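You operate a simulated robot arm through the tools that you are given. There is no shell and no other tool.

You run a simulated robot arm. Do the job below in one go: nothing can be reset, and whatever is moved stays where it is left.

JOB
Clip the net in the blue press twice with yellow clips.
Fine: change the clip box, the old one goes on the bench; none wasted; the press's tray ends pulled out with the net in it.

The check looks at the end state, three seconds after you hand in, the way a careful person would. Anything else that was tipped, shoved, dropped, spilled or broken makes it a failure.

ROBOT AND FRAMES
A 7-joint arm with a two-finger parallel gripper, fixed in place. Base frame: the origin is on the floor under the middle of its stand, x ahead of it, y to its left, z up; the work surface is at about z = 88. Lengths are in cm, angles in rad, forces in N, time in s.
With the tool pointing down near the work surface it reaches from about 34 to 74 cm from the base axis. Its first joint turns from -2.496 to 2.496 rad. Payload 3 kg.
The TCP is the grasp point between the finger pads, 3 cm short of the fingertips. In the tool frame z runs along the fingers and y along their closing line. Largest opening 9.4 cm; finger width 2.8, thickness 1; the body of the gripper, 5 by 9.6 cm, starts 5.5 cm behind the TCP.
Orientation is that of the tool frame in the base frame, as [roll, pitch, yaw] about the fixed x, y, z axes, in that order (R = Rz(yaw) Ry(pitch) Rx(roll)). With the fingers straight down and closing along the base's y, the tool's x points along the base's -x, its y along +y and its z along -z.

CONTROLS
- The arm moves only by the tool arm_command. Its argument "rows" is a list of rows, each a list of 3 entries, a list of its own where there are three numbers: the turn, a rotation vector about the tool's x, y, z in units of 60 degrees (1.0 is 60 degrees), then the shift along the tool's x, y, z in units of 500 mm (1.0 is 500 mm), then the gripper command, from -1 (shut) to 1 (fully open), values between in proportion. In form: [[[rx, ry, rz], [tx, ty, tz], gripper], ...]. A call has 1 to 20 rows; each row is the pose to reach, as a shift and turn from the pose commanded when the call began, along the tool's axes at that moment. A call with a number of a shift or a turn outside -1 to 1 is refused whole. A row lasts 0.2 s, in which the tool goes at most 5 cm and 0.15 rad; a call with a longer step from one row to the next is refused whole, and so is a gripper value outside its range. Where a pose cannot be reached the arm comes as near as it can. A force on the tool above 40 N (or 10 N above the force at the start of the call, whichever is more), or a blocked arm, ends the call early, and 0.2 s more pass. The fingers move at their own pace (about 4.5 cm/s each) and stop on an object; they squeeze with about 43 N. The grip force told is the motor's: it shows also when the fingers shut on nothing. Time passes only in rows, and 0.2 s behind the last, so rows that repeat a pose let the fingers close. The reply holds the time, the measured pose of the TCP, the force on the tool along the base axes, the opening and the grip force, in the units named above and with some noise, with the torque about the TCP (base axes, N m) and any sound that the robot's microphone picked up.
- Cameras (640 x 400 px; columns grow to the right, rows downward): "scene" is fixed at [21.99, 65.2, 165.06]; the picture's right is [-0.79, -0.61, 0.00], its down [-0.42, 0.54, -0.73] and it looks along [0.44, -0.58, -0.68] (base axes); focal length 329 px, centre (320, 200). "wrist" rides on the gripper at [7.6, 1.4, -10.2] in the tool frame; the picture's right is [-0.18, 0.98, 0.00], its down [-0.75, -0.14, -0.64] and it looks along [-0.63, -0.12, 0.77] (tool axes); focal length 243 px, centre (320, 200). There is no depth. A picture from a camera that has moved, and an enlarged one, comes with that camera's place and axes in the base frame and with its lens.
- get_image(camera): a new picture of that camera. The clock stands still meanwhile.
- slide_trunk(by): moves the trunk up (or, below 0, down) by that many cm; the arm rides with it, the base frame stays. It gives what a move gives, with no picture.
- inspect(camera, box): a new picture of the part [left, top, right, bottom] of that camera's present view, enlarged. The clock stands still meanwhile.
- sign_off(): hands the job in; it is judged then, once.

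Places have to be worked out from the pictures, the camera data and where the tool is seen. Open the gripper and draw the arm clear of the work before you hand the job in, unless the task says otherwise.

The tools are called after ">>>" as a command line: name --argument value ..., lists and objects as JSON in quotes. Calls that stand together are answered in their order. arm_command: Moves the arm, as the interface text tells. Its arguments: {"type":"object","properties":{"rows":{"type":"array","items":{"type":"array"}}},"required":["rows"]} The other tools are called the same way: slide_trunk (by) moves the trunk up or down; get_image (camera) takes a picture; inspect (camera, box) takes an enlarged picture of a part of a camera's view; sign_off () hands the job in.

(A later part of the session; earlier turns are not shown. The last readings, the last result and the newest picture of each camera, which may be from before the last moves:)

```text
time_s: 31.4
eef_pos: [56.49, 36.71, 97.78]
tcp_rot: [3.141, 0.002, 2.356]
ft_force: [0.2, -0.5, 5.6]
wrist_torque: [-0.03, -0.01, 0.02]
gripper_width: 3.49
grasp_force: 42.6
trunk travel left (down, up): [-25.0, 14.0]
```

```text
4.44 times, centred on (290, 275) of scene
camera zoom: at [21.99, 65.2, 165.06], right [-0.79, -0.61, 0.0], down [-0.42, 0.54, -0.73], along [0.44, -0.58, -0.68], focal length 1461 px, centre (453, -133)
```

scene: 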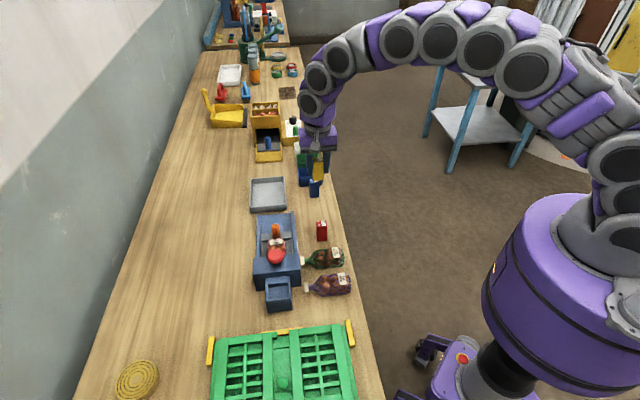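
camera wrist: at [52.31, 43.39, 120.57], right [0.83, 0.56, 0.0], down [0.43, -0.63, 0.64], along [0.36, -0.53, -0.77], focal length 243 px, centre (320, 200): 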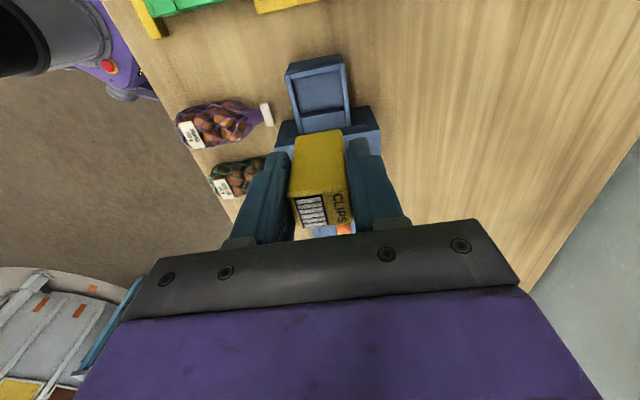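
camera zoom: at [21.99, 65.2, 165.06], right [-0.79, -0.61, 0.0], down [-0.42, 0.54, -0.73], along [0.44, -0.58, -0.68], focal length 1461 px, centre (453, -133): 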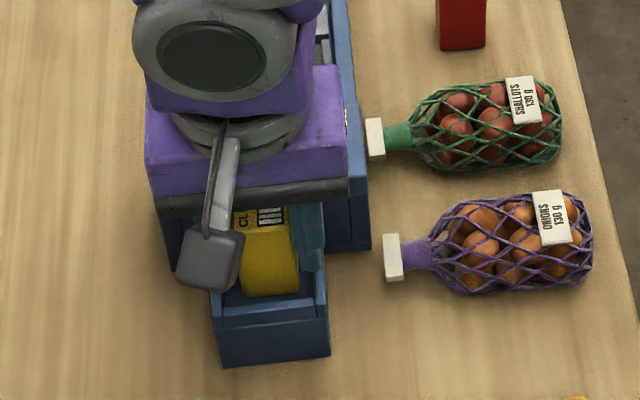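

It sits in the pocket. I release and rise.

>>> arm_command --rows '[[[0, 0, 0], [0, 0, 0], -0.1], [[0, 0, 0], [0, 0, 0], 0.2], [[0, 0, 0], [0, 0, 0], 0.6], [[0, 0, 0], [0, 0, 0], 1], [[0, 0, 0], [0, 0, 0], 1], [[0, 0, 0], [0, 0, 0], 1], [[0, 0, 0], [0, 0, -0.03], 1], [[0, 0, 0], [0, 0, -0.08], 1], [[0, 0, 0], [0, 0, -0.16], 1], [[0, 0, 0], [0, 0, -0.25], 1], [[0, 0, 0], [0, 0, -0.25], 1]]'

>>> get_image --camera "wrist"

>>> inspect --camera "wrist" --box '[250, 30, 410, 240]'

>>> inspect --camera "scene" --box '[240, 200, 340, 320]'

```text
time_s: 33.8
eef_pos: [56.68, 36.71, 109.88]
tcp_rot: [-3.141, -0.001, 2.357]
ft_force: [-0.5, 0.1, 0.0]
wrist_torque: [-0.04, 0.01, 0.03]
gripper_width: 9.41
grasp_force: 0.0
trunk travel left (down, up): [-25.0, 14.0]
```

```text
taken
camera wrist: at [52.25, 43.22, 120.24], right [0.83, 0.56, 0.0], down [0.43, -0.63, 0.64], along [0.36, -0.53, -0.77], focal length 243 px, centre (320, 200)
```

wrist: 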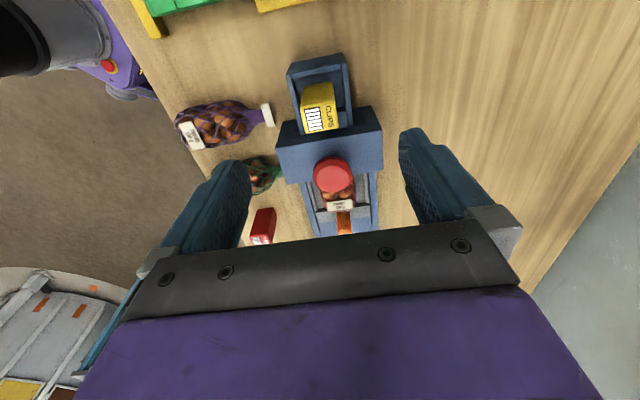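

```text
1.90 times, centred on (330, 135) of wrist
camera zoom: at [52.25, 43.22, 120.24], right [0.83, 0.56, 0.0], down [0.43, -0.63, 0.64], along [0.36, -0.53, -0.77], focal length 462 px, centre (301, 324)
```

zoom: 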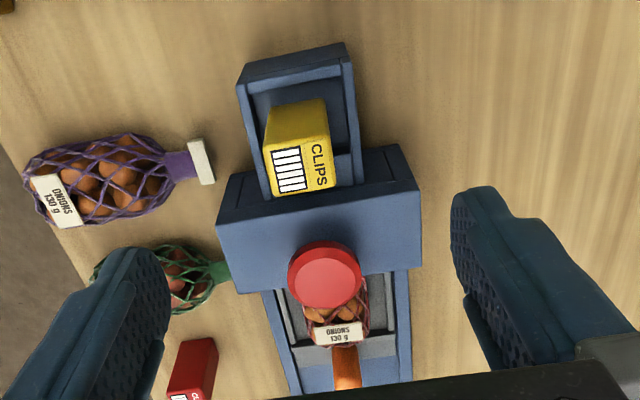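

```text
3.33 times, centred on (290, 260) of scene
camera zoom: at [21.99, 65.2, 165.06], right [-0.79, -0.61, 0.0], down [-0.42, 0.54, -0.73], along [0.44, -0.58, -0.68], focal length 1096 px, centre (420, 0)
```

zoom: 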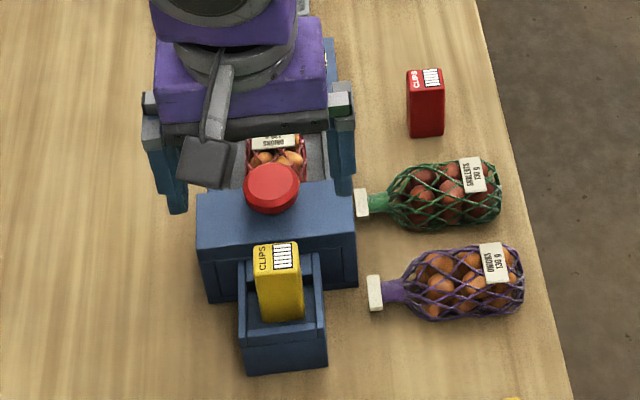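

The yellow box sits in the pocket the way the red one did. Next I check that the tray is fully in; I move to the handle side with the gripper turned to close along the press axis.

>>> arm_command --rows '[[[0, 0, -0.125], [-0.066, -0.022, 0.013], 1], [[0, 0, -0.25], [-0.132, -0.044, 0.027], 1], [[0, 0, -0.375], [-0.198, -0.066, 0.04], 1], [[0, 0, -0.5], [-0.264, -0.089, 0.053], 1], [[0, 0, -0.625], [-0.33, -0.111, 0.067], 1], [[0, 0, -0.75], [-0.396, -0.133, 0.08], 1]]'

>>> arm_command --rows '[[[0, 0, -0.125], [0, 0, 0], 1], [[0, 0, -0.25], [0, 0, 0], 1], [[0, 0, -0.375], [0, 0, 0], 1], [[0, 0, -0.5], [0, 0, 0], 1], [[0, 0, -0.625], [0, 0, 0], 1], [[0, 0, -0.75], [0, 0, 0], 1], [[0, 0, -0.75], [0, 0, 0], 1]]'

>>> get_image --camera "wrist"

>>> inspect --camera "wrist" --box '[200, 40, 460, 210]'

```text
time_s: 35.2
eef_pos: [65.96, 17.51, 106.12]
tcp_rot: [3.141, 0.0, -3.138]
ft_force: [-0.1, 0.0, 0.6]
wrist_torque: [0.01, 0.01, 0.0]
gripper_width: 9.39
grasp_force: 0.0
trunk travel left (down, up): [-25.0, 14.0]
```

```text
time_s: 36.8
eef_pos: [65.86, 17.86, 106.13]
tcp_rot: [3.14, 0.001, -2.356]
ft_force: [0.8, 0.2, -0.5]
wrist_torque: [0.01, 0.01, -0.03]
gripper_width: 9.41
grasp_force: 0.0
trunk travel left (down, up): [-25.0, 14.0]
```

```text
taken
camera wrist: at [59.47, 13.67, 116.47], right [-0.57, 0.82, 0.0], down [0.63, 0.43, 0.64], along [0.53, 0.36, -0.77], focal length 243 px, centre (320, 200)
```

wrist: 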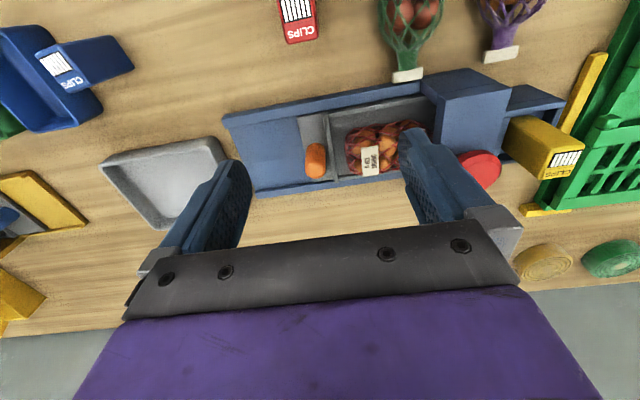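

```text
2.35 times, centred on (330, 125) of wrist
camera zoom: at [59.47, 13.67, 116.47], right [-0.57, 0.82, 0.0], down [0.63, 0.43, 0.64], along [0.53, 0.36, -0.77], focal length 571 px, centre (296, 376)
```

zoom: 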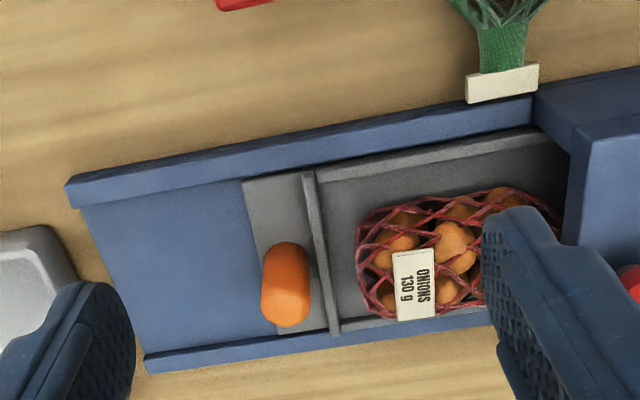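

The handle peg is at about (71.5, 21.3), z 90–95, ⌀ ≈ 2.2. The tray plate's outer edge is at s ≈ 36.8 along the press axis and the channel ends at ≈ 45.3. I'll close the fingers, lean the tool outward slightly for reach, and hover outside the peg to test gently whether the tray is fully in.

>>> arm_command --rows '[[[0, 0, 0], [0, 0, 0], -1], [[0, -0.07, 0], [-0.03, -0.028, 0.02], -1], [[0, -0.14, 0], [-0.06, -0.056, 0.05], -1], [[0, -0.21, 0], [-0.09, -0.084, 0.08], -1], [[0, -0.2865, 0], [-0.118, -0.111, 0.11], -1], [[0, -0.2865, 0], [-0.118, -0.111, 0.122], -1], [[0, -0.2865, 0], [-0.118, -0.111, 0.122], -1]]'

>>> get_image --camera "wrist"

>>> inspect --camera "scene" --box '[230, 170, 350, 290]'

```text
time_s: 38.4
eef_pos: [74.13, 18.25, 100.22]
tcp_rot: [-3.14, 0.3, -2.355]
ft_force: [0.0, -0.7, 0.2]
wrist_torque: [0.0, -0.03, 0.0]
gripper_width: 0.0
grasp_force: 32.9
trunk travel left (down, up): [-25.0, 14.0]
```

```text
taken
camera wrist: at [65.78, 12.04, 107.66], right [-0.57, 0.82, 0.05], down [0.47, 0.28, 0.84], along [0.67, 0.5, -0.55], focal length 243 px, centre (320, 200)
```

wrist: 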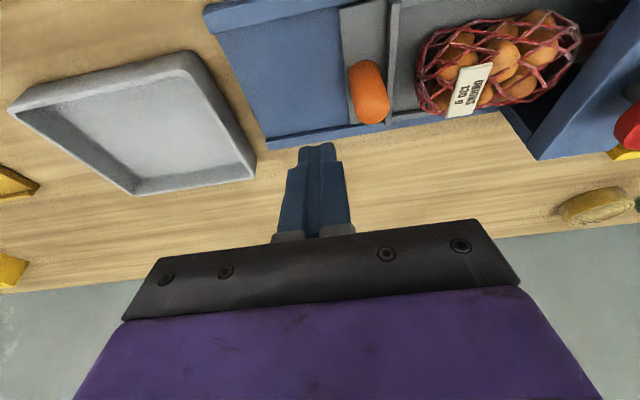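

```text
3.33 times, centred on (290, 230) of scene
camera zoom: at [21.99, 65.2, 165.06], right [-0.79, -0.61, 0.0], down [-0.42, 0.54, -0.73], along [0.44, -0.58, -0.68], focal length 1096 px, centre (420, 100)
```

zoom: 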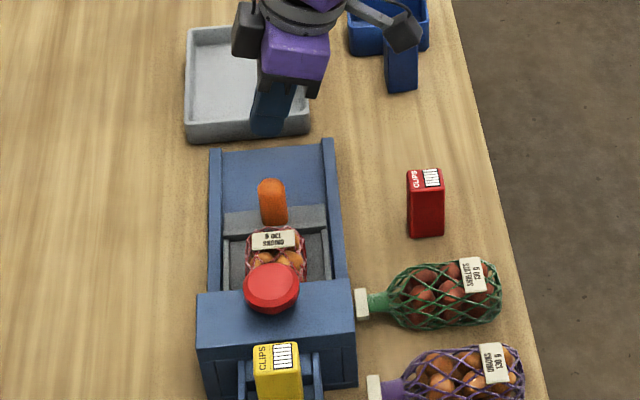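

The pose is reached without trouble. This low view looks under the head, so I enlarge that part.

>>> inspect --camera "wrist" --box '[400, 0, 640, 170]'

>>> inspect --camera "wrist" --box '[200, 0, 440, 170]'

```text
2.35 times, centred on (520, 85) of wrist
camera zoom: at [65.78, 12.04, 107.66], right [-0.57, 0.82, 0.05], down [0.47, 0.28, 0.84], along [0.67, 0.5, -0.55], focal length 571 px, centre (-151, 471)
```

zoom: 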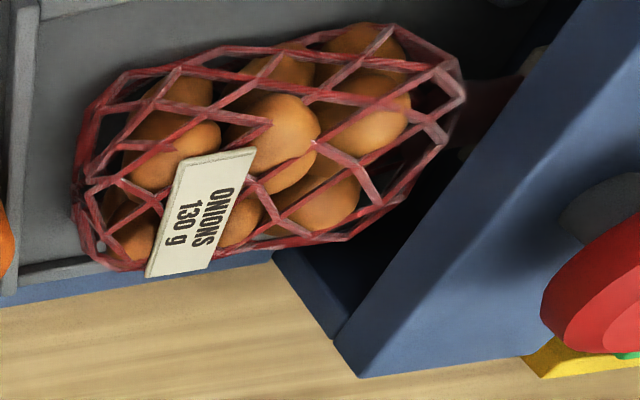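

```text
2.35 times, centred on (320, 85) of wrist
camera zoom: at [65.78, 12.04, 107.66], right [-0.57, 0.82, 0.05], down [0.47, 0.28, 0.84], along [0.67, 0.5, -0.55], focal length 571 px, centre (320, 471)
```

zoom: 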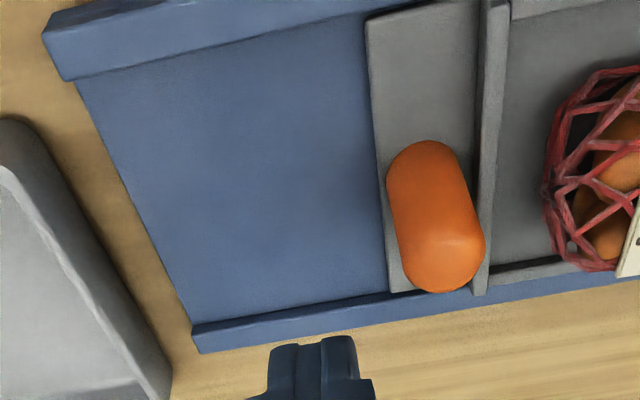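

The net's neck runs under the head, so the tray appears to be in. I descend outside the peg and nudge it inward gently, watching the force.

>>> arm_command --rows '[[[0, 0, 0], [0.01, 0, 0.03], -1], [[0, 0, 0], [0.02, 0, 0.065], -1], [[0, 0, 0], [0.0325, 0, 0.105], -1], [[0, 0, 0], [0.0325, 0.01, 0.105], -1], [[0, 0, 0], [0.0325, 0.02, 0.105], -1], [[0, 0, 0], [0.0325, 0.026, 0.105], -1], [[0, 0, 0], [0.0325, 0.026, 0.105], -1]]'

>>> get_image --camera "wrist"

>>> inspect --camera "scene" --box '[245, 190, 325, 260]'

```text
time_s: 40.0
eef_pos: [73.09, 19.18, 94.67]
tcp_rot: [-3.141, 0.3, -2.356]
ft_force: [-0.2, 0.5, 0.6]
wrist_torque: [0.03, -0.02, 0.02]
gripper_width: 0.0
grasp_force: 32.5
trunk travel left (down, up): [-25.0, 14.0]
```

```text
taken
camera wrist: at [64.78, 12.94, 102.23], right [-0.57, 0.82, 0.05], down [0.47, 0.28, 0.84], along [0.67, 0.5, -0.55], focal length 243 px, centre (320, 200)
```

wrist: 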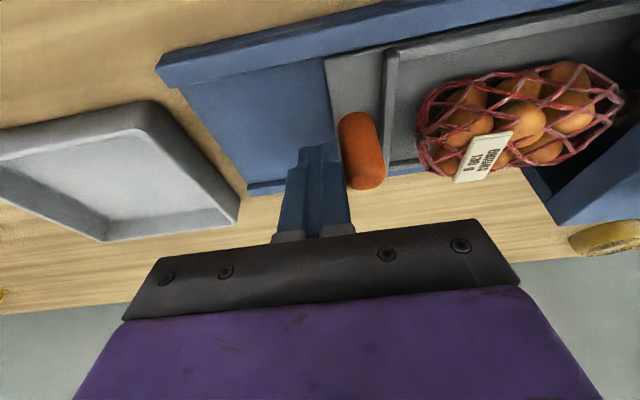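

```text
5.71 times, centred on (285, 225) of scene
camera zoom: at [21.99, 65.2, 165.06], right [-0.79, -0.61, 0.0], down [-0.42, 0.54, -0.73], along [0.44, -0.58, -0.68], focal length 1878 px, centre (520, 57)
```

zoom: 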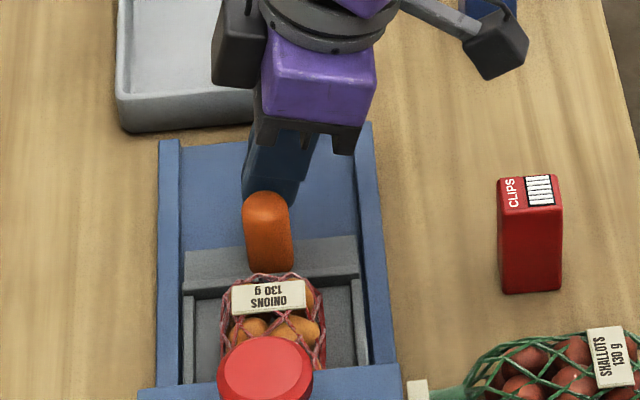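

The fingers are just beside the peg. I nudge inward in 2–3 mm steps and read the force each time.

>>> arm_command --rows '[[[0, 0, 0], [0, 0.003, 0], -1], [[0, 0, 0], [0, 0.006, 0], -1], [[0, 0, 0], [0, 0.006, 0], -1]]'

>>> arm_command --rows '[[[0, 0, 0], [0, 0.003, 0], -1], [[0, 0, 0], [0, 0.005, 0], -1], [[0, 0, 0], [0, 0.005, 0], -1]]'

```text
time_s: 40.8
eef_pos: [72.86, 19.26, 94.56]
tcp_rot: [-3.139, 0.299, -2.356]
ft_force: [-0.1, -0.4, 0.7]
wrist_torque: [0.01, -0.02, 0.01]
gripper_width: 0.0
grasp_force: 33.1
trunk travel left (down, up): [-25.0, 14.0]
```

```text
time_s: 41.6
eef_pos: [72.83, 19.34, 94.65]
tcp_rot: [-3.139, 0.3, -2.356]
ft_force: [10.9, -3.5, -0.7]
wrist_torque: [-0.07, -0.19, -0.17]
gripper_width: 0.0
grasp_force: 33.0
trunk travel left (down, up): [-25.0, 14.0]
```

Contact: about 10 N along the press axis. One more 2 mm step tells whether it is a stop (force rises) or sliding (force stays).

>>> arm_command --rows '[[[0, 0, 0], [0, 0.002, 0], -1], [[0, 0, 0], [0, 0.004, 0], -1], [[0, 0, 0], [0, 0.004, 0], -1]]'

>>> inspect --camera "scene" --box '[245, 190, 325, 260]'

```text
time_s: 42.4
eef_pos: [72.81, 19.55, 94.61]
tcp_rot: [-3.14, 0.301, -2.358]
ft_force: [22.2, -8.7, 1.5]
wrist_torque: [-0.06, -0.39, -0.25]
gripper_width: 0.03
grasp_force: 32.7
trunk travel left (down, up): [-25.0, 14.0]
```

```text
5.71 times, centred on (285, 225) of scene
camera zoom: at [21.99, 65.2, 165.06], right [-0.79, -0.61, 0.0], down [-0.42, 0.54, -0.73], along [0.44, -0.58, -0.68], focal length 1878 px, centre (520, 57)
```

zoom: 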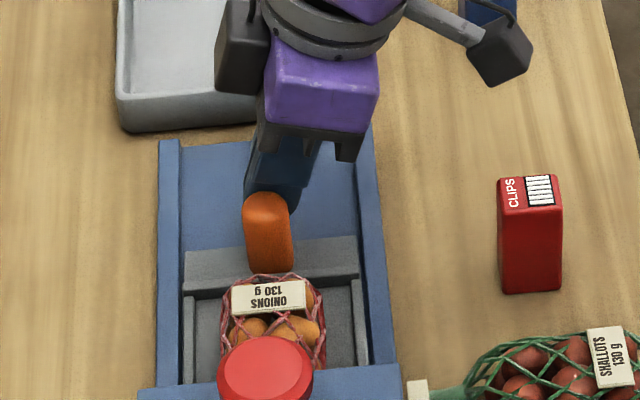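

The force climbed to about 21 N and the peg did not move: the tray is at its inner stop. I back off and rise.

>>> arm_command --rows '[[[0, 0, 0], [0, -0.01, 0], -1], [[0, 0, 0], [0, -0.03, 0], -1], [[0, 0, 0], [0, -0.035, 0], -1], [[0, 0, 0], [-0.012, -0.035, -0.04], -1], [[0, 0, 0], [-0.03, -0.035, -0.1], -1], [[0, 0, 0], [-0.05, -0.035, -0.16], -1], [[0, 0, 0], [-0.07, -0.035, -0.22], -1], [[0, 0, 0], [-0.07, -0.035, -0.22], -1]]'

>>> get_image --camera "wrist"

>>> get_image --camera "scene"

```text
time_s: 44.2
eef_pos: [73.88, 18.66, 105.83]
tcp_rot: [-3.139, 0.3, -2.356]
ft_force: [-0.6, 0.1, -1.2]
wrist_torque: [0.02, -0.01, 0.0]
gripper_width: 0.01
grasp_force: 33.5
trunk travel left (down, up): [-25.0, 14.0]
```

```text
taken
camera wrist: at [65.48, 12.48, 113.46], right [-0.57, 0.82, 0.05], down [0.47, 0.28, 0.84], along [0.67, 0.5, -0.55], focal length 243 px, centre (320, 200)
```

wrist: 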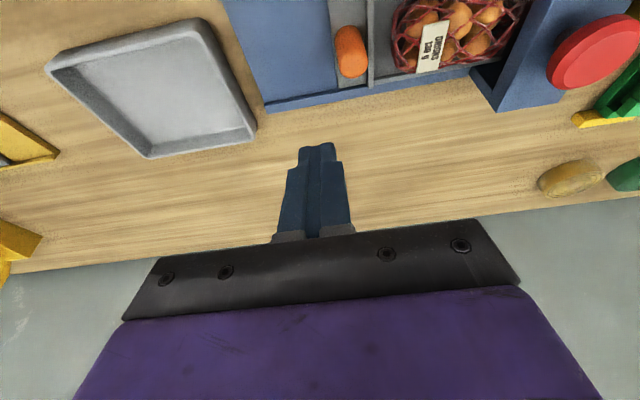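

```text
taken
```

scene: 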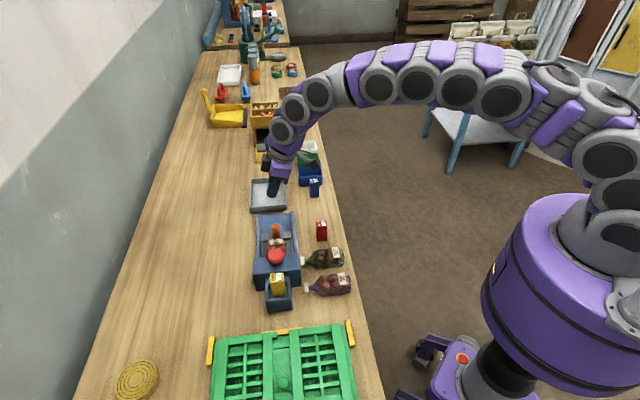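

Now I go over the red knob, centre about (61.55, 32.0), top z ≈ 98.7, bringing the tool back to vertical with the fingers shut.

>>> arm_command --rows '[[[0, 0.07, 0], [-0.003, 0.07, 0], -1], [[0, 0.14, 0], [-0.006, 0.15, 0], -1], [[0, 0.21, 0], [-0.009, 0.23, 0], -1], [[0, 0.2865, 0], [-0.012, 0.31, 0], -1], [[0, 0.2865, 0], [-0.0146, 0.362, 0], -1], [[0, 0.2865, 0], [-0.0146, 0.362, 0], -1], [[0, 0.2865, 0], [-0.0146, 0.362, 0], -1]]'

>>> get_image --camera "wrist"

>>> inspect --camera "wrist" --box '[220, 70, 420, 230]'

>>> inspect --camera "scene" --box '[240, 200, 340, 320]'

```text
time_s: 45.8
eef_pos: [61.63, 31.66, 106.35]
tcp_rot: [-3.14, -0.001, -2.358]
ft_force: [0.4, 0.6, -0.3]
wrist_torque: [-0.01, -0.02, 0.01]
gripper_width: 0.05
grasp_force: 33.4
trunk travel left (down, up): [-25.0, 14.0]
```

```text
taken
camera wrist: at [55.25, 27.45, 116.72], right [-0.56, 0.83, 0.0], down [0.63, 0.43, 0.64], along [0.53, 0.36, -0.77], focal length 243 px, centre (320, 200)
```

wrist: 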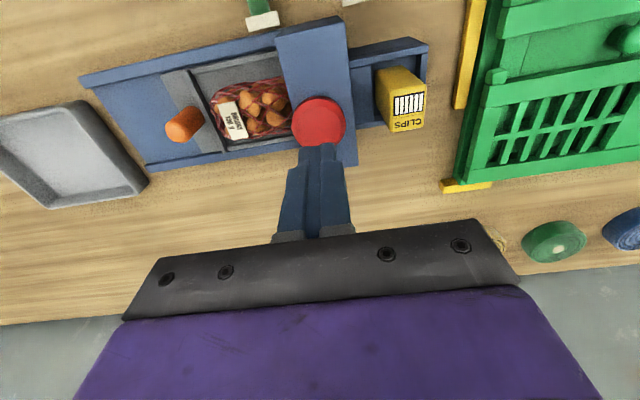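

```text
2.50 times, centred on (320, 150) of wrist
camera zoom: at [55.25, 27.45, 116.72], right [-0.56, 0.83, 0.0], down [0.63, 0.43, 0.64], along [0.53, 0.36, -0.77], focal length 606 px, centre (320, 325)
```

zoom: 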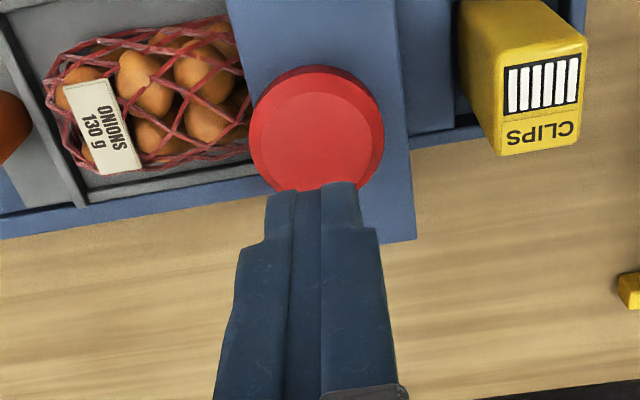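

```text
3.33 times, centred on (290, 260) of scene
camera zoom: at [21.99, 65.2, 165.06], right [-0.79, -0.61, 0.0], down [-0.42, 0.54, -0.73], along [0.44, -0.58, -0.68], focal length 1096 px, centre (420, 0)
```

zoom: 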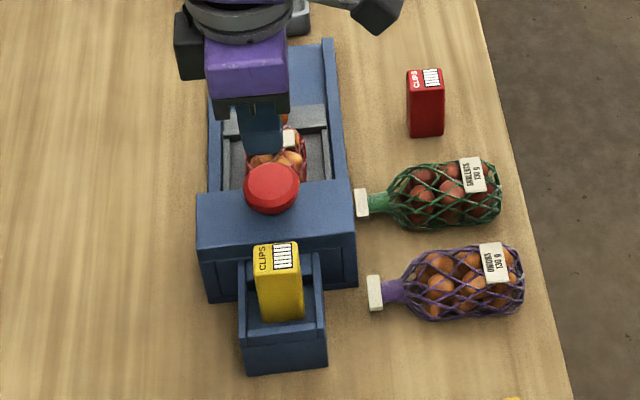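

I'm centred over the knob. I descend to just above it.

>>> arm_command --rows '[[[0, 0, 0], [0, 0, 0.03], -1], [[0, 0, 0], [0, 0, 0.06], -1], [[0, 0, 0], [0, 0, 0.08], -1], [[0, 0, 0], [0, 0, 0.08], -1]]'

>>> inspect --camera "scene" --box '[250, 220, 320, 290]'

>>> inspect --camera "wrist" --box '[220, 70, 420, 230]'

```text
time_s: 46.8
eef_pos: [61.52, 31.77, 102.35]
tcp_rot: [-3.139, -0.002, -2.357]
ft_force: [0.1, 0.9, 0.0]
wrist_torque: [0.04, 0.02, 0.0]
gripper_width: 0.03
grasp_force: 32.9
trunk travel left (down, up): [-25.0, 14.0]
```

```text
5.71 times, centred on (285, 255) of scene
camera zoom: at [21.99, 65.2, 165.06], right [-0.79, -0.61, 0.0], down [-0.42, 0.54, -0.73], along [0.44, -0.58, -0.68], focal length 1878 px, centre (520, -114)
```

zoom: 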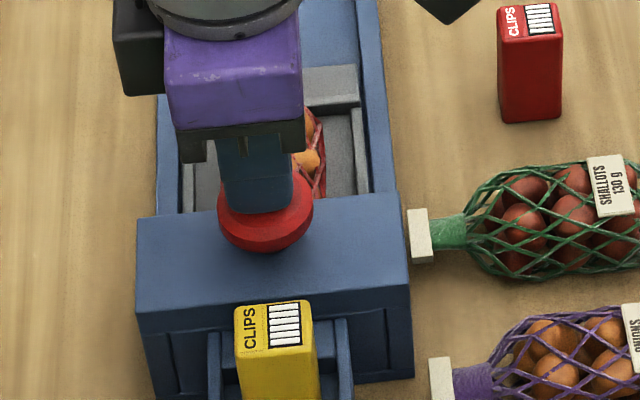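

```text
2.50 times, centred on (320, 150) of wrist
camera zoom: at [55.17, 27.57, 112.7], right [-0.56, 0.83, 0.0], down [0.63, 0.43, 0.64], along [0.53, 0.36, -0.77], focal length 606 px, centre (320, 325)
```

zoom: 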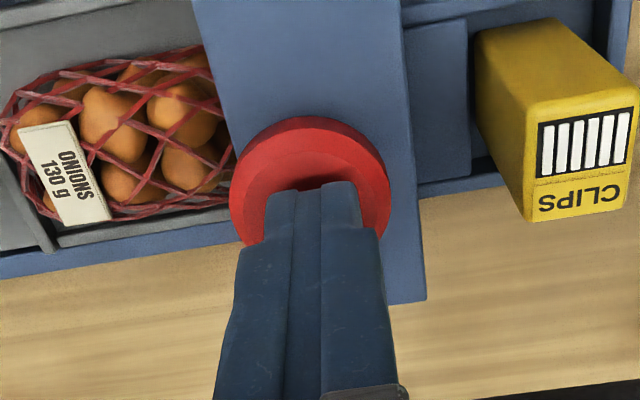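

The tips are about 0.6 cm above the knob. I press down in small steps; the call ends by itself if the force passes the limit.

>>> arm_command --rows '[[[0, 0, 0], [0, 0, 0.006], -1], [[0, 0, 0], [0, 0, 0.01], -1], [[0, 0, 0], [0, 0, 0.014], -1], [[0, 0, 0], [0, 0, 0.018], -1], [[0, 0, 0], [0, 0, 0.022], -1]]'

```text
time_s: 48.0
eef_pos: [61.6, 31.8, 101.18]
tcp_rot: [-3.139, 0.0, -2.356]
ft_force: [1.0, 2.4, 5.1]
wrist_torque: [0.07, -0.03, 0.04]
gripper_width: 0.0
grasp_force: 33.2
trunk travel left (down, up): [-25.0, 14.0]
```

The knob has begun to give at 5 N. I keep pressing in 2 mm steps.

>>> arm_command --rows '[[[0, 0, 0], [0, 0, 0.004], -1], [[0, 0, 0], [0, 0, 0.008], -1], [[0, 0, 0], [0, 0, 0.012], -1], [[0, 0, 0], [0, 0, 0.016], -1]]'

```text
time_s: 49.0
eef_pos: [61.66, 31.83, 100.58]
tcp_rot: [-3.14, 0.001, -2.356]
ft_force: [1.5, 4.7, 10.1]
wrist_torque: [0.11, -0.04, 0.01]
gripper_width: 0.03
grasp_force: 33.0
trunk travel left (down, up): [-25.0, 14.0]
heard: click
```

I heard a click at about 10 N. Staying in the same stroke, I press slightly further to see whether that was the full stroke.

>>> arm_command --rows '[[[0, 0, 0], [0, 0, 0.004], -1], [[0, 0, 0], [0, 0, 0.008], -1], [[0, 0, 0], [0, 0, 0.008], -1]]'

>>> inspect --camera "scene" --box '[250, 220, 320, 290]'

>>> inspect --camera "wrist" --box '[180, 50, 440, 230]'

```text
time_s: 49.8
eef_pos: [61.57, 31.76, 100.5]
tcp_rot: [-3.139, 0.009, -2.357]
ft_force: [-7.9, 0.7, 19.5]
wrist_torque: [-0.16, 0.43, -0.07]
gripper_width: 0.0
grasp_force: 33.1
trunk travel left (down, up): [-25.0, 14.0]
stopped in row 3: the force on the tool passed its limit at 42 N (the readings are from after the stop); the commanded pose is now the measured one
```

```text
5.71 times, centred on (285, 255) of scene
camera zoom: at [21.99, 65.2, 165.06], right [-0.79, -0.61, 0.0], down [-0.42, 0.54, -0.73], along [0.44, -0.58, -0.68], focal length 1878 px, centre (520, -114)
```

zoom: 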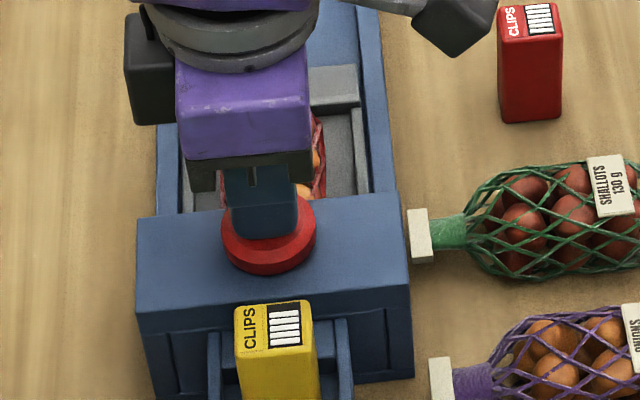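

```text
2.22 times, centred on (310, 140) of wrist
camera zoom: at [55.05, 27.43, 110.75], right [-0.57, 0.82, 0.0], down [0.63, 0.43, 0.65], along [0.54, 0.37, -0.76], focal length 539 px, centre (342, 333)
```

zoom: 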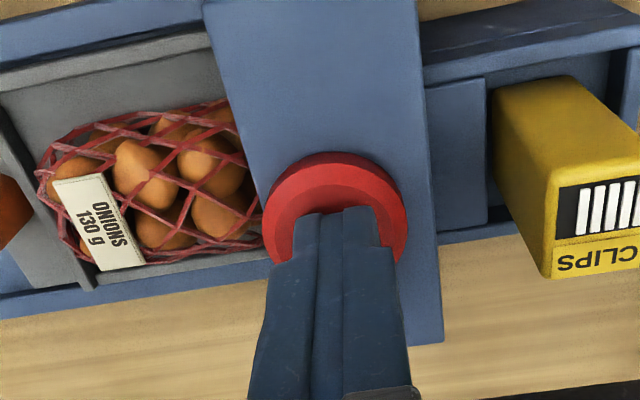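

The knob is bottomed out right after the click: one full stroke. I release fully and look.

>>> arm_command --rows '[[[0, 0, 0], [0, 0, -0.01], -1], [[0, 0, 0], [0, 0, -0.02], -1], [[0, 0, 0], [0, 0, -0.035], -1], [[0, 0, 0], [0, 0, -0.05], -1], [[0, 0, 0], [0, 0, -0.06], -1], [[0, 0, 0], [0, 0, -0.06], -1], [[0, 0, 0], [0, 0, -0.06], -1]]'

>>> inspect --camera "scene" --box '[250, 220, 320, 290]'

>>> inspect --camera "wrist" --box '[180, 50, 440, 230]'

```text
time_s: 51.4
eef_pos: [61.71, 31.64, 103.4]
tcp_rot: [-3.14, 0.003, -2.357]
ft_force: [0.5, 0.8, -0.1]
wrist_torque: [-0.02, 0.0, 0.02]
gripper_width: 0.0
grasp_force: 32.9
trunk travel left (down, up): [-25.0, 14.0]
```

```text
5.71 times, centred on (285, 255) of scene
camera zoom: at [21.99, 65.2, 165.06], right [-0.79, -0.61, 0.0], down [-0.42, 0.54, -0.73], along [0.44, -0.58, -0.68], focal length 1878 px, centre (520, -114)
```

zoom: 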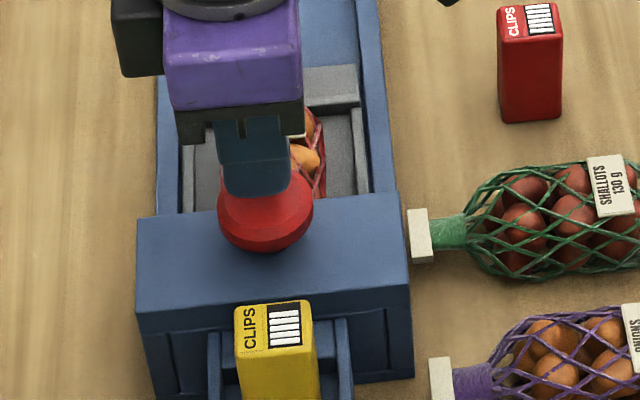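

```text
2.22 times, centred on (310, 140) of wrist
camera zoom: at [55.22, 27.4, 113.53], right [-0.56, 0.83, 0.0], down [0.63, 0.43, 0.65], along [0.53, 0.36, -0.76], focal length 539 px, centre (342, 333)
```

zoom: 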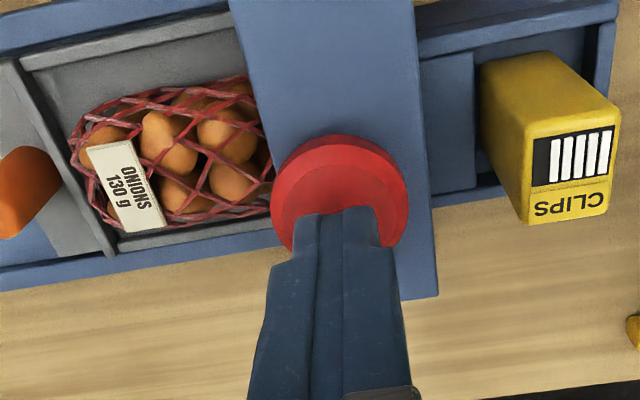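

The knob sprang back. Before the second stroke I want to verify the first clip, so I move to a low vantage point in front of the head to look at the net's neck.

>>> arm_command --rows '[[[0, 0, -0.131], [0, -0.032, -0.02], -1], [[0, 0, -0.262], [0, -0.064, -0.02], -1], [[0, 0, -0.393], [0, -0.096, -0.02], -1], [[0, 0, -0.524], [0, -0.128, -0.02], -1], [[0, 0, -0.655], [0, -0.16, -0.01], -1], [[0, 0, -0.786], [0, -0.192, 0], -1], [[0, 0, -0.917], [0, -0.222, 0.008], -1], [[0, 0, -0.917], [0, -0.222, 0.008], -1]]'

>>> arm_command --rows '[[[0, -0.11, 0], [0, 0, 0], -1], [[0, -0.22, 0], [0, 0, 0], -1], [[0, -0.334, 0], [0, 0, 0], -1], [[0, -0.334, 0], [0, 0, 0], -1]]'

>>> get_image --camera "wrist"

>>> inspect --camera "wrist" --box '[310, 60, 470, 200]'

```text
time_s: 53.2
eef_pos: [69.58, 23.81, 102.94]
tcp_rot: [-3.135, 0.0, -1.397]
ft_force: [-0.4, -0.2, -0.6]
wrist_torque: [0.01, -0.01, 0.03]
gripper_width: 0.0
grasp_force: 33.3
trunk travel left (down, up): [-25.0, 14.0]
```

```text
time_s: 54.2
eef_pos: [69.49, 23.8, 102.83]
tcp_rot: [-3.134, 0.353, -1.395]
ft_force: [-0.4, -1.4, 0.5]
wrist_torque: [-0.01, -0.02, 0.01]
gripper_width: 0.02
grasp_force: 32.9
trunk travel left (down, up): [-25.0, 14.0]
```

```text
taken
camera wrist: at [69.94, 13.11, 109.94], right [-1.0, 0.0, 0.06], down [0.05, 0.5, 0.86], along [-0.03, 0.86, -0.5], focal length 243 px, centre (320, 200)
```

wrist: 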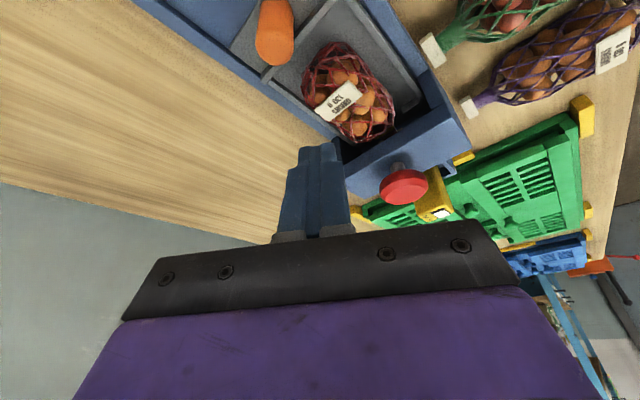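

```text
2.86 times, centred on (390, 130) of wrist
camera zoom: at [69.94, 13.11, 109.94], right [-1.0, 0.0, 0.06], down [0.05, 0.5, 0.86], along [-0.03, 0.86, -0.5], focal length 693 px, centre (120, 400)
```

zoom: 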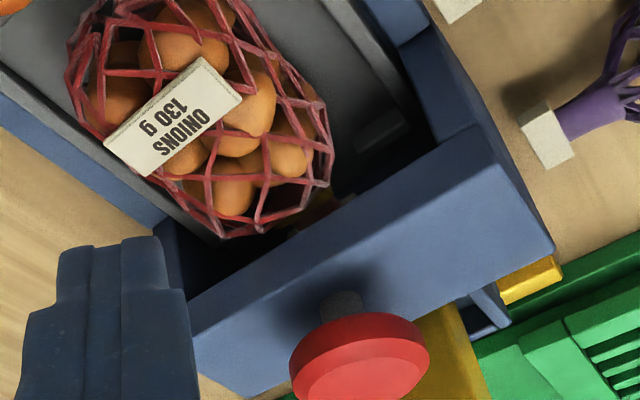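

Something yellow is visible at the neck; I enlarge more.

>>> inspect --camera "wrist" --box '[360, 90, 440, 150]'

```text
6.67 times, centred on (400, 120) of wrist
camera zoom: at [69.94, 13.11, 109.94], right [-1.0, 0.0, 0.06], down [0.05, 0.5, 0.86], along [-0.03, 0.86, -0.5], focal length 1618 px, centre (-213, 733)
```

zoom: 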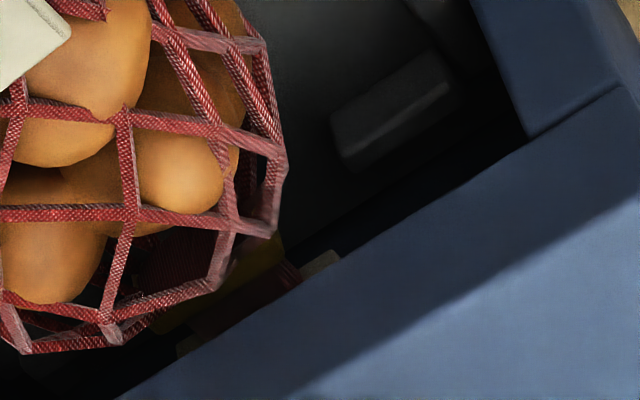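

A yellow bar now sits on the neck, so the first yellow clip is on. I return over the knob for the second stroke.

>>> arm_command --rows '[[[0, 0.11, 0], [0, 0, 0], -1], [[0, 0.22, 0], [0, 0, 0], -1], [[0, 0.337, 0], [0, 0, 0], -1], [[0, 0.337, 0], [0, 0, 0], -1]]'

>>> arm_command --rows '[[[0, 0, 0.131], [-0.026, 0.018, -0.02], -1], [[0, 0, 0.262], [-0.052, 0.036, -0.03], -1], [[0, 0, 0.393], [-0.078, 0.055, -0.04], -1], [[0, 0, 0.524], [-0.104, 0.073, -0.04], -1], [[0, 0, 0.655], [-0.13, 0.091, -0.03], -1], [[0, 0, 0.786], [-0.156, 0.11, -0.02], -1], [[0, 0, 0.917], [-0.183, 0.128, -0.01], -1], [[0, 0, 0.917], [-0.183, 0.128, -0.01], -1]]'

>>> inspect --camera "scene" --box '[250, 220, 320, 290]'

>>> inspect --camera "wrist" --box '[180, 50, 440, 230]'

```text
time_s: 55.2
eef_pos: [69.51, 23.76, 102.96]
tcp_rot: [-3.135, -0.004, -1.398]
ft_force: [0.2, -0.9, -0.1]
wrist_torque: [0.01, 0.01, -0.01]
gripper_width: 0.0
grasp_force: 32.4
trunk travel left (down, up): [-25.0, 14.0]
```

```text
time_s: 57.0
eef_pos: [61.6, 31.64, 103.35]
tcp_rot: [-3.136, 0.003, -2.359]
ft_force: [-0.5, -0.1, 0.8]
wrist_torque: [0.0, -0.02, -0.01]
gripper_width: 0.02
grasp_force: 33.3
trunk travel left (down, up): [-25.0, 14.0]
```

```text
5.71 times, centred on (285, 255) of scene
camera zoom: at [21.99, 65.2, 165.06], right [-0.79, -0.61, 0.0], down [-0.42, 0.54, -0.73], along [0.44, -0.58, -0.68], focal length 1878 px, centre (520, -114)
```

zoom: 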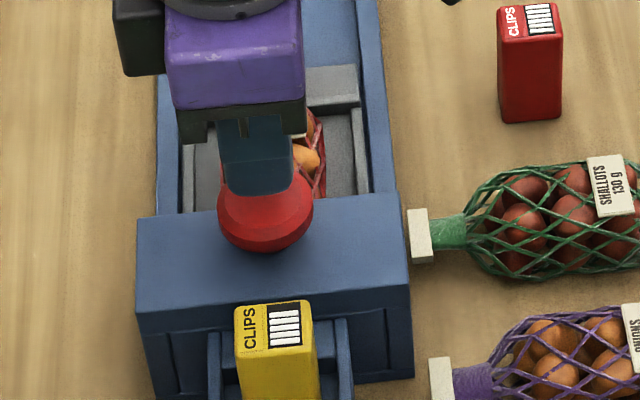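

```text
2.22 times, centred on (310, 140) of wrist
camera zoom: at [55.07, 27.44, 113.72], right [-0.56, 0.83, 0.0], down [0.63, 0.43, 0.65], along [0.54, 0.36, -0.76], focal length 539 px, centre (342, 333)
```

zoom: 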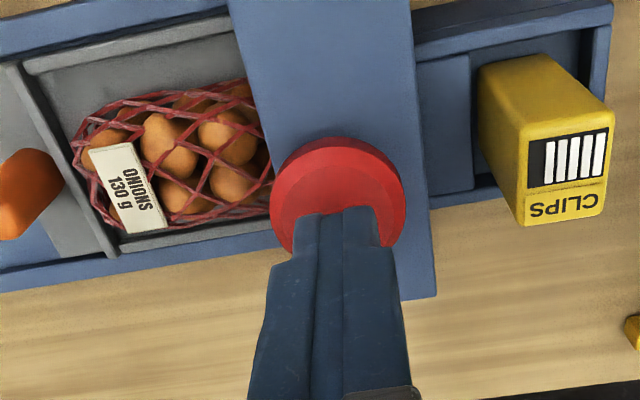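

Same pose as before. Second stroke: down in small steps toward z ≈ 100.6, where it clicked last time.

>>> arm_command --rows '[[[0, 0, 0], [0, 0, 0.02], -1], [[0, 0, 0], [0, 0, 0.03], -1], [[0, 0, 0], [0, 0, 0.036], -1], [[0, 0, 0], [0, 0, 0.042], -1], [[0, 0, 0], [0, 0, 0.047], -1], [[0, 0, 0], [0, 0, 0.051], -1], [[0, 0, 0], [0, 0, 0.054], -1]]'

```text
time_s: 58.6
eef_pos: [61.56, 31.68, 100.69]
tcp_rot: [-3.136, 0.005, -2.358]
ft_force: [-1.6, -2.5, 7.0]
wrist_torque: [-0.1, 0.11, 0.01]
gripper_width: 0.02
grasp_force: 32.9
trunk travel left (down, up): [-25.0, 14.0]
heard: click
```

Second click heard. I release straight up, well clear of the knob.

>>> arm_command --rows '[[[0, 0, 0], [0, 0, -0.01], -1], [[0, 0, 0], [0, 0, -0.025], -1], [[0, 0, 0], [0, 0, -0.05], -1], [[0, 0, 0], [0, 0, -0.09], -1], [[0, 0, 0], [0, 0, -0.12], -1], [[0, 0, 0], [0, 0, -0.12], -1]]'

>>> get_image --camera "wrist"

```text
time_s: 60.0
eef_pos: [61.6, 31.71, 106.61]
tcp_rot: [-3.137, 0.003, -2.357]
ft_force: [-0.2, 0.0, -0.5]
wrist_torque: [0.02, 0.0, -0.01]
gripper_width: 0.01
grasp_force: 32.8
trunk travel left (down, up): [-25.0, 14.0]
```

```text
taken
camera wrist: at [55.16, 27.43, 116.93], right [-0.56, 0.83, 0.0], down [0.63, 0.43, 0.65], along [0.53, 0.36, -0.76], focal length 243 px, centre (320, 200)
```

wrist: 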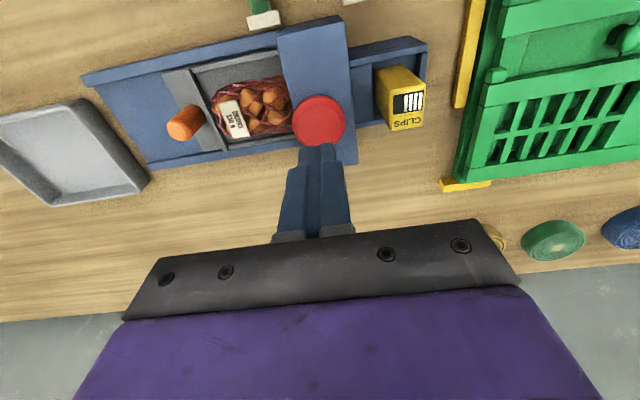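

The knob is back up. Now the tray: I go over the handle peg with the fingers slightly open (3.4 cm), leaning 0.4 rad outward for reach.

>>> arm_command --rows '[[[0, -0.08, 0], [0.003, -0.06, 0.01], -1], [[0, -0.16, 0], [0.006, -0.12, 0.02], -1], [[0, -0.24, 0], [0.01, -0.18, 0.03], -0.277], [[0, -0.32, 0], [0.014, -0.24, 0.04], -0.277], [[0, -0.382, 0], [0.0184, -0.29, 0.052], -0.277], [[0, -0.382, 0], [0.0184, -0.29, 0.052], -0.277], [[0, -0.382, 0], [0.0184, -0.29, 0.052], -0.277]]'

>>> get_image --camera "wrist"

>>> inspect --camera "wrist" --box '[220, 30, 440, 220]'

>>> inspect --camera "scene" --box '[240, 180, 340, 270]'

```text
time_s: 61.6
eef_pos: [71.27, 20.83, 104.11]
tcp_rot: [-3.138, 0.401, -2.353]
ft_force: [0.1, -0.4, 0.8]
wrist_torque: [-0.05, -0.03, -0.01]
gripper_width: 3.37
grasp_force: 0.1
trunk travel left (down, up): [-25.0, 14.0]
```

```text
taken
camera wrist: at [62.36, 14.14, 110.53], right [-0.58, 0.82, 0.07], down [0.41, 0.21, 0.89], along [0.71, 0.54, -0.46], focal length 243 px, centre (320, 200)
```

wrist: 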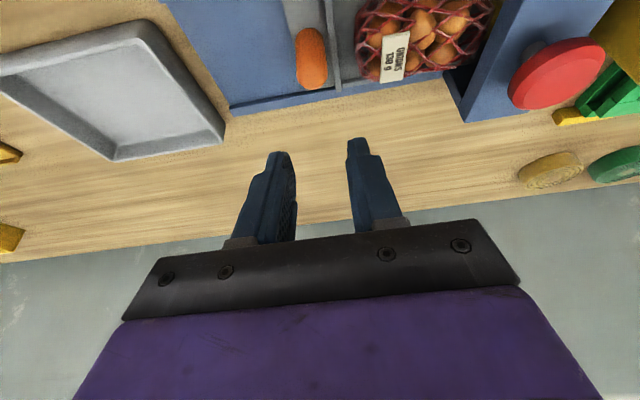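

```text
2.11 times, centred on (330, 125) of wrist
camera zoom: at [62.36, 14.14, 110.53], right [-0.58, 0.82, 0.07], down [0.41, 0.21, 0.89], along [0.71, 0.54, -0.46], focal length 511 px, centre (299, 358)
```

zoom: 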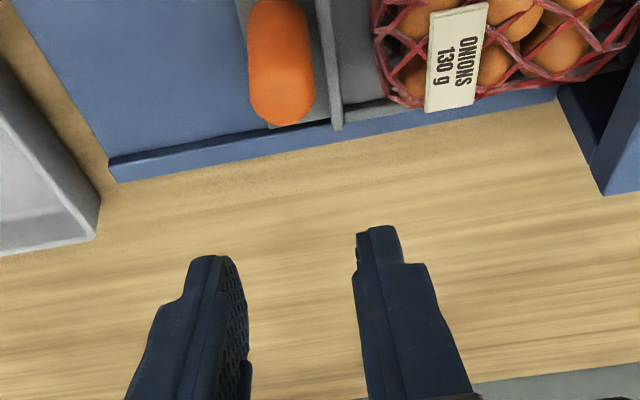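

```text
4.44 times, centred on (290, 225) of scene
camera zoom: at [21.99, 65.2, 165.06], right [-0.79, -0.61, 0.0], down [-0.42, 0.54, -0.73], along [0.44, -0.58, -0.68], focal length 1461 px, centre (453, 89)
```

zoom: 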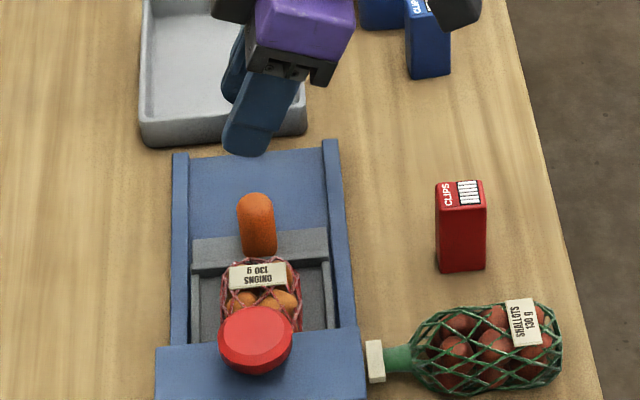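

The peg is at about (71.4, 21.25) and the fingers straddle it in the press-axis direction. I descend partway and check.

>>> arm_command --rows '[[[0, 0, 0], [0.015, 0.002, 0.036], -0.277], [[0, 0, 0], [0.03, 0.002, 0.071], -0.277], [[0, 0, 0], [0.045, 0.002, 0.107], -0.277], [[0, 0, 0], [0.0525, 0.002, 0.1243], -0.277], [[0, 0, 0], [0.0525, 0.002, 0.1243], -0.277]]'

>>> get_image --camera "wrist"

>>> inspect --camera "wrist" --box '[220, 70, 440, 240]'

>>> inspect --camera "scene" --box '[250, 190, 320, 260]'

```text
time_s: 62.8
eef_pos: [71.1, 20.92, 97.29]
tcp_rot: [-3.136, 0.403, -2.356]
ft_force: [-0.3, -0.2, 0.2]
wrist_torque: [-0.02, 0.01, -0.02]
gripper_width: 3.39
grasp_force: 0.0
trunk travel left (down, up): [-25.0, 14.0]
```

```text
taken
camera wrist: at [62.29, 14.2, 103.76], right [-0.57, 0.82, 0.07], down [0.41, 0.21, 0.89], along [0.71, 0.54, -0.46], focal length 243 px, centre (320, 200)
```

wrist: 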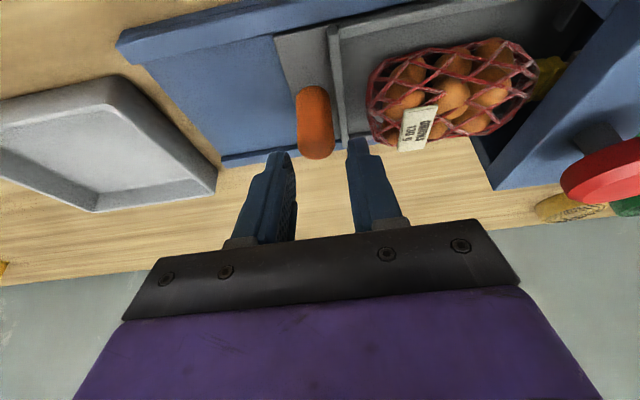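

```text
2.35 times, centred on (330, 155) of wrist
camera zoom: at [62.29, 14.2, 103.76], right [-0.57, 0.82, 0.07], down [0.41, 0.21, 0.89], along [0.71, 0.54, -0.46], focal length 571 px, centre (296, 306)
```

zoom: 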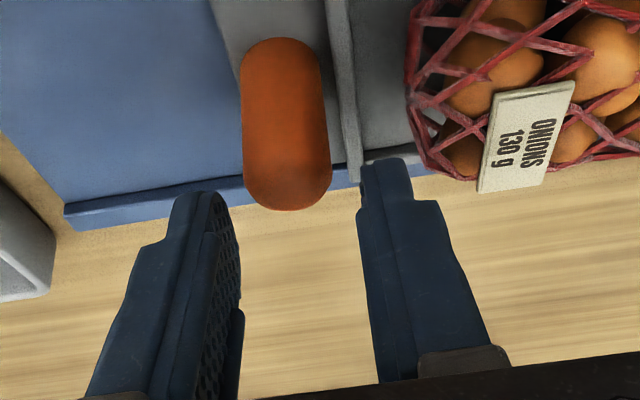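

```text
5.71 times, centred on (285, 225) of scene
camera zoom: at [21.99, 65.2, 165.06], right [-0.79, -0.61, 0.0], down [-0.42, 0.54, -0.73], along [0.44, -0.58, -0.68], focal length 1878 px, centre (520, 57)
```

zoom: 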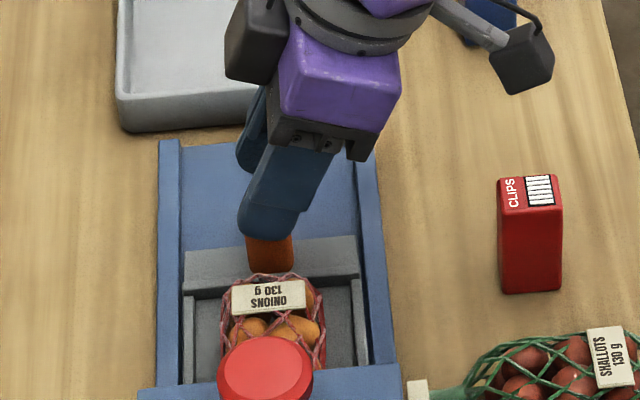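

The peg is centred between the fingers, and yellow can be seen at the net's neck. I descend the last 2 cm.

>>> arm_command --rows '[[[0, 0, 0], [0.006, 0, 0.0145], -0.277], [[0, 0, 0], [0.012, 0, 0.029], -0.277], [[0, 0, 0], [0.0171, 0, 0.0405], -0.277], [[0, 0, 0], [0.0171, 0, 0.0405], -0.277]]'

>>> inspect --camera "wrist" --box '[220, 70, 440, 240]'

>>> inspect --camera "scene" --box '[250, 190, 320, 260]'

```text
time_s: 63.8
eef_pos: [71.13, 20.83, 95.23]
tcp_rot: [-3.137, 0.405, -2.354]
ft_force: [-0.2, 0.2, 0.0]
wrist_torque: [0.01, 0.02, 0.02]
gripper_width: 3.39
grasp_force: 0.0
trunk travel left (down, up): [-25.0, 14.0]
```

```text
2.35 times, centred on (330, 155) of wrist
camera zoom: at [62.34, 14.19, 101.67], right [-0.57, 0.82, 0.07], down [0.41, 0.21, 0.89], along [0.71, 0.54, -0.46], focal length 571 px, centre (296, 306)
```

zoom: 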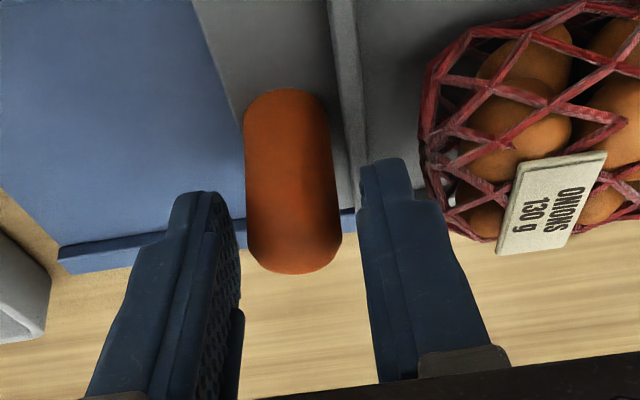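

```text
5.71 times, centred on (285, 225) of scene
camera zoom: at [21.99, 65.2, 165.06], right [-0.79, -0.61, 0.0], down [-0.42, 0.54, -0.73], along [0.44, -0.58, -0.68], focal length 1878 px, centre (520, 57)
```

zoom: 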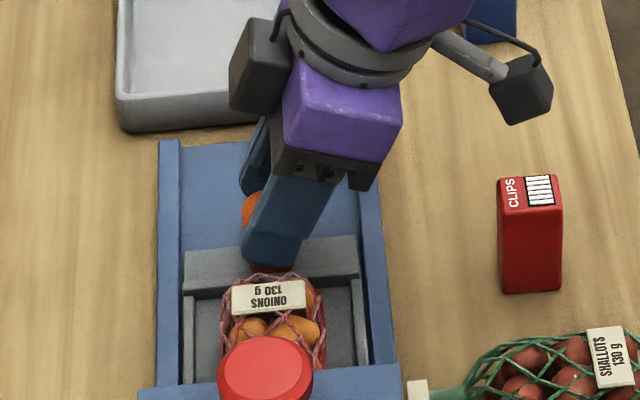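

The peg stands between the pads with its top near the grasp point. I close on it.

>>> arm_command --rows '[[[0, 0, 0], [0, 0, 0], -0.45], [[0, 0, 0], [0, 0, 0], -0.6], [[0, 0, 0], [0, 0, 0], -1], [[0, 0, 0], [0, 0, 0], -1], [[0, 0, 0], [0, 0, 0], -1]]'

```text
time_s: 65.0
eef_pos: [71.25, 20.84, 95.2]
tcp_rot: [-3.137, 0.407, -2.356]
ft_force: [4.1, -2.8, 0.9]
wrist_torque: [0.32, 0.27, -0.1]
gripper_width: 2.32
grasp_force: 45.0
trunk travel left (down, up): [-25.0, 14.0]
```

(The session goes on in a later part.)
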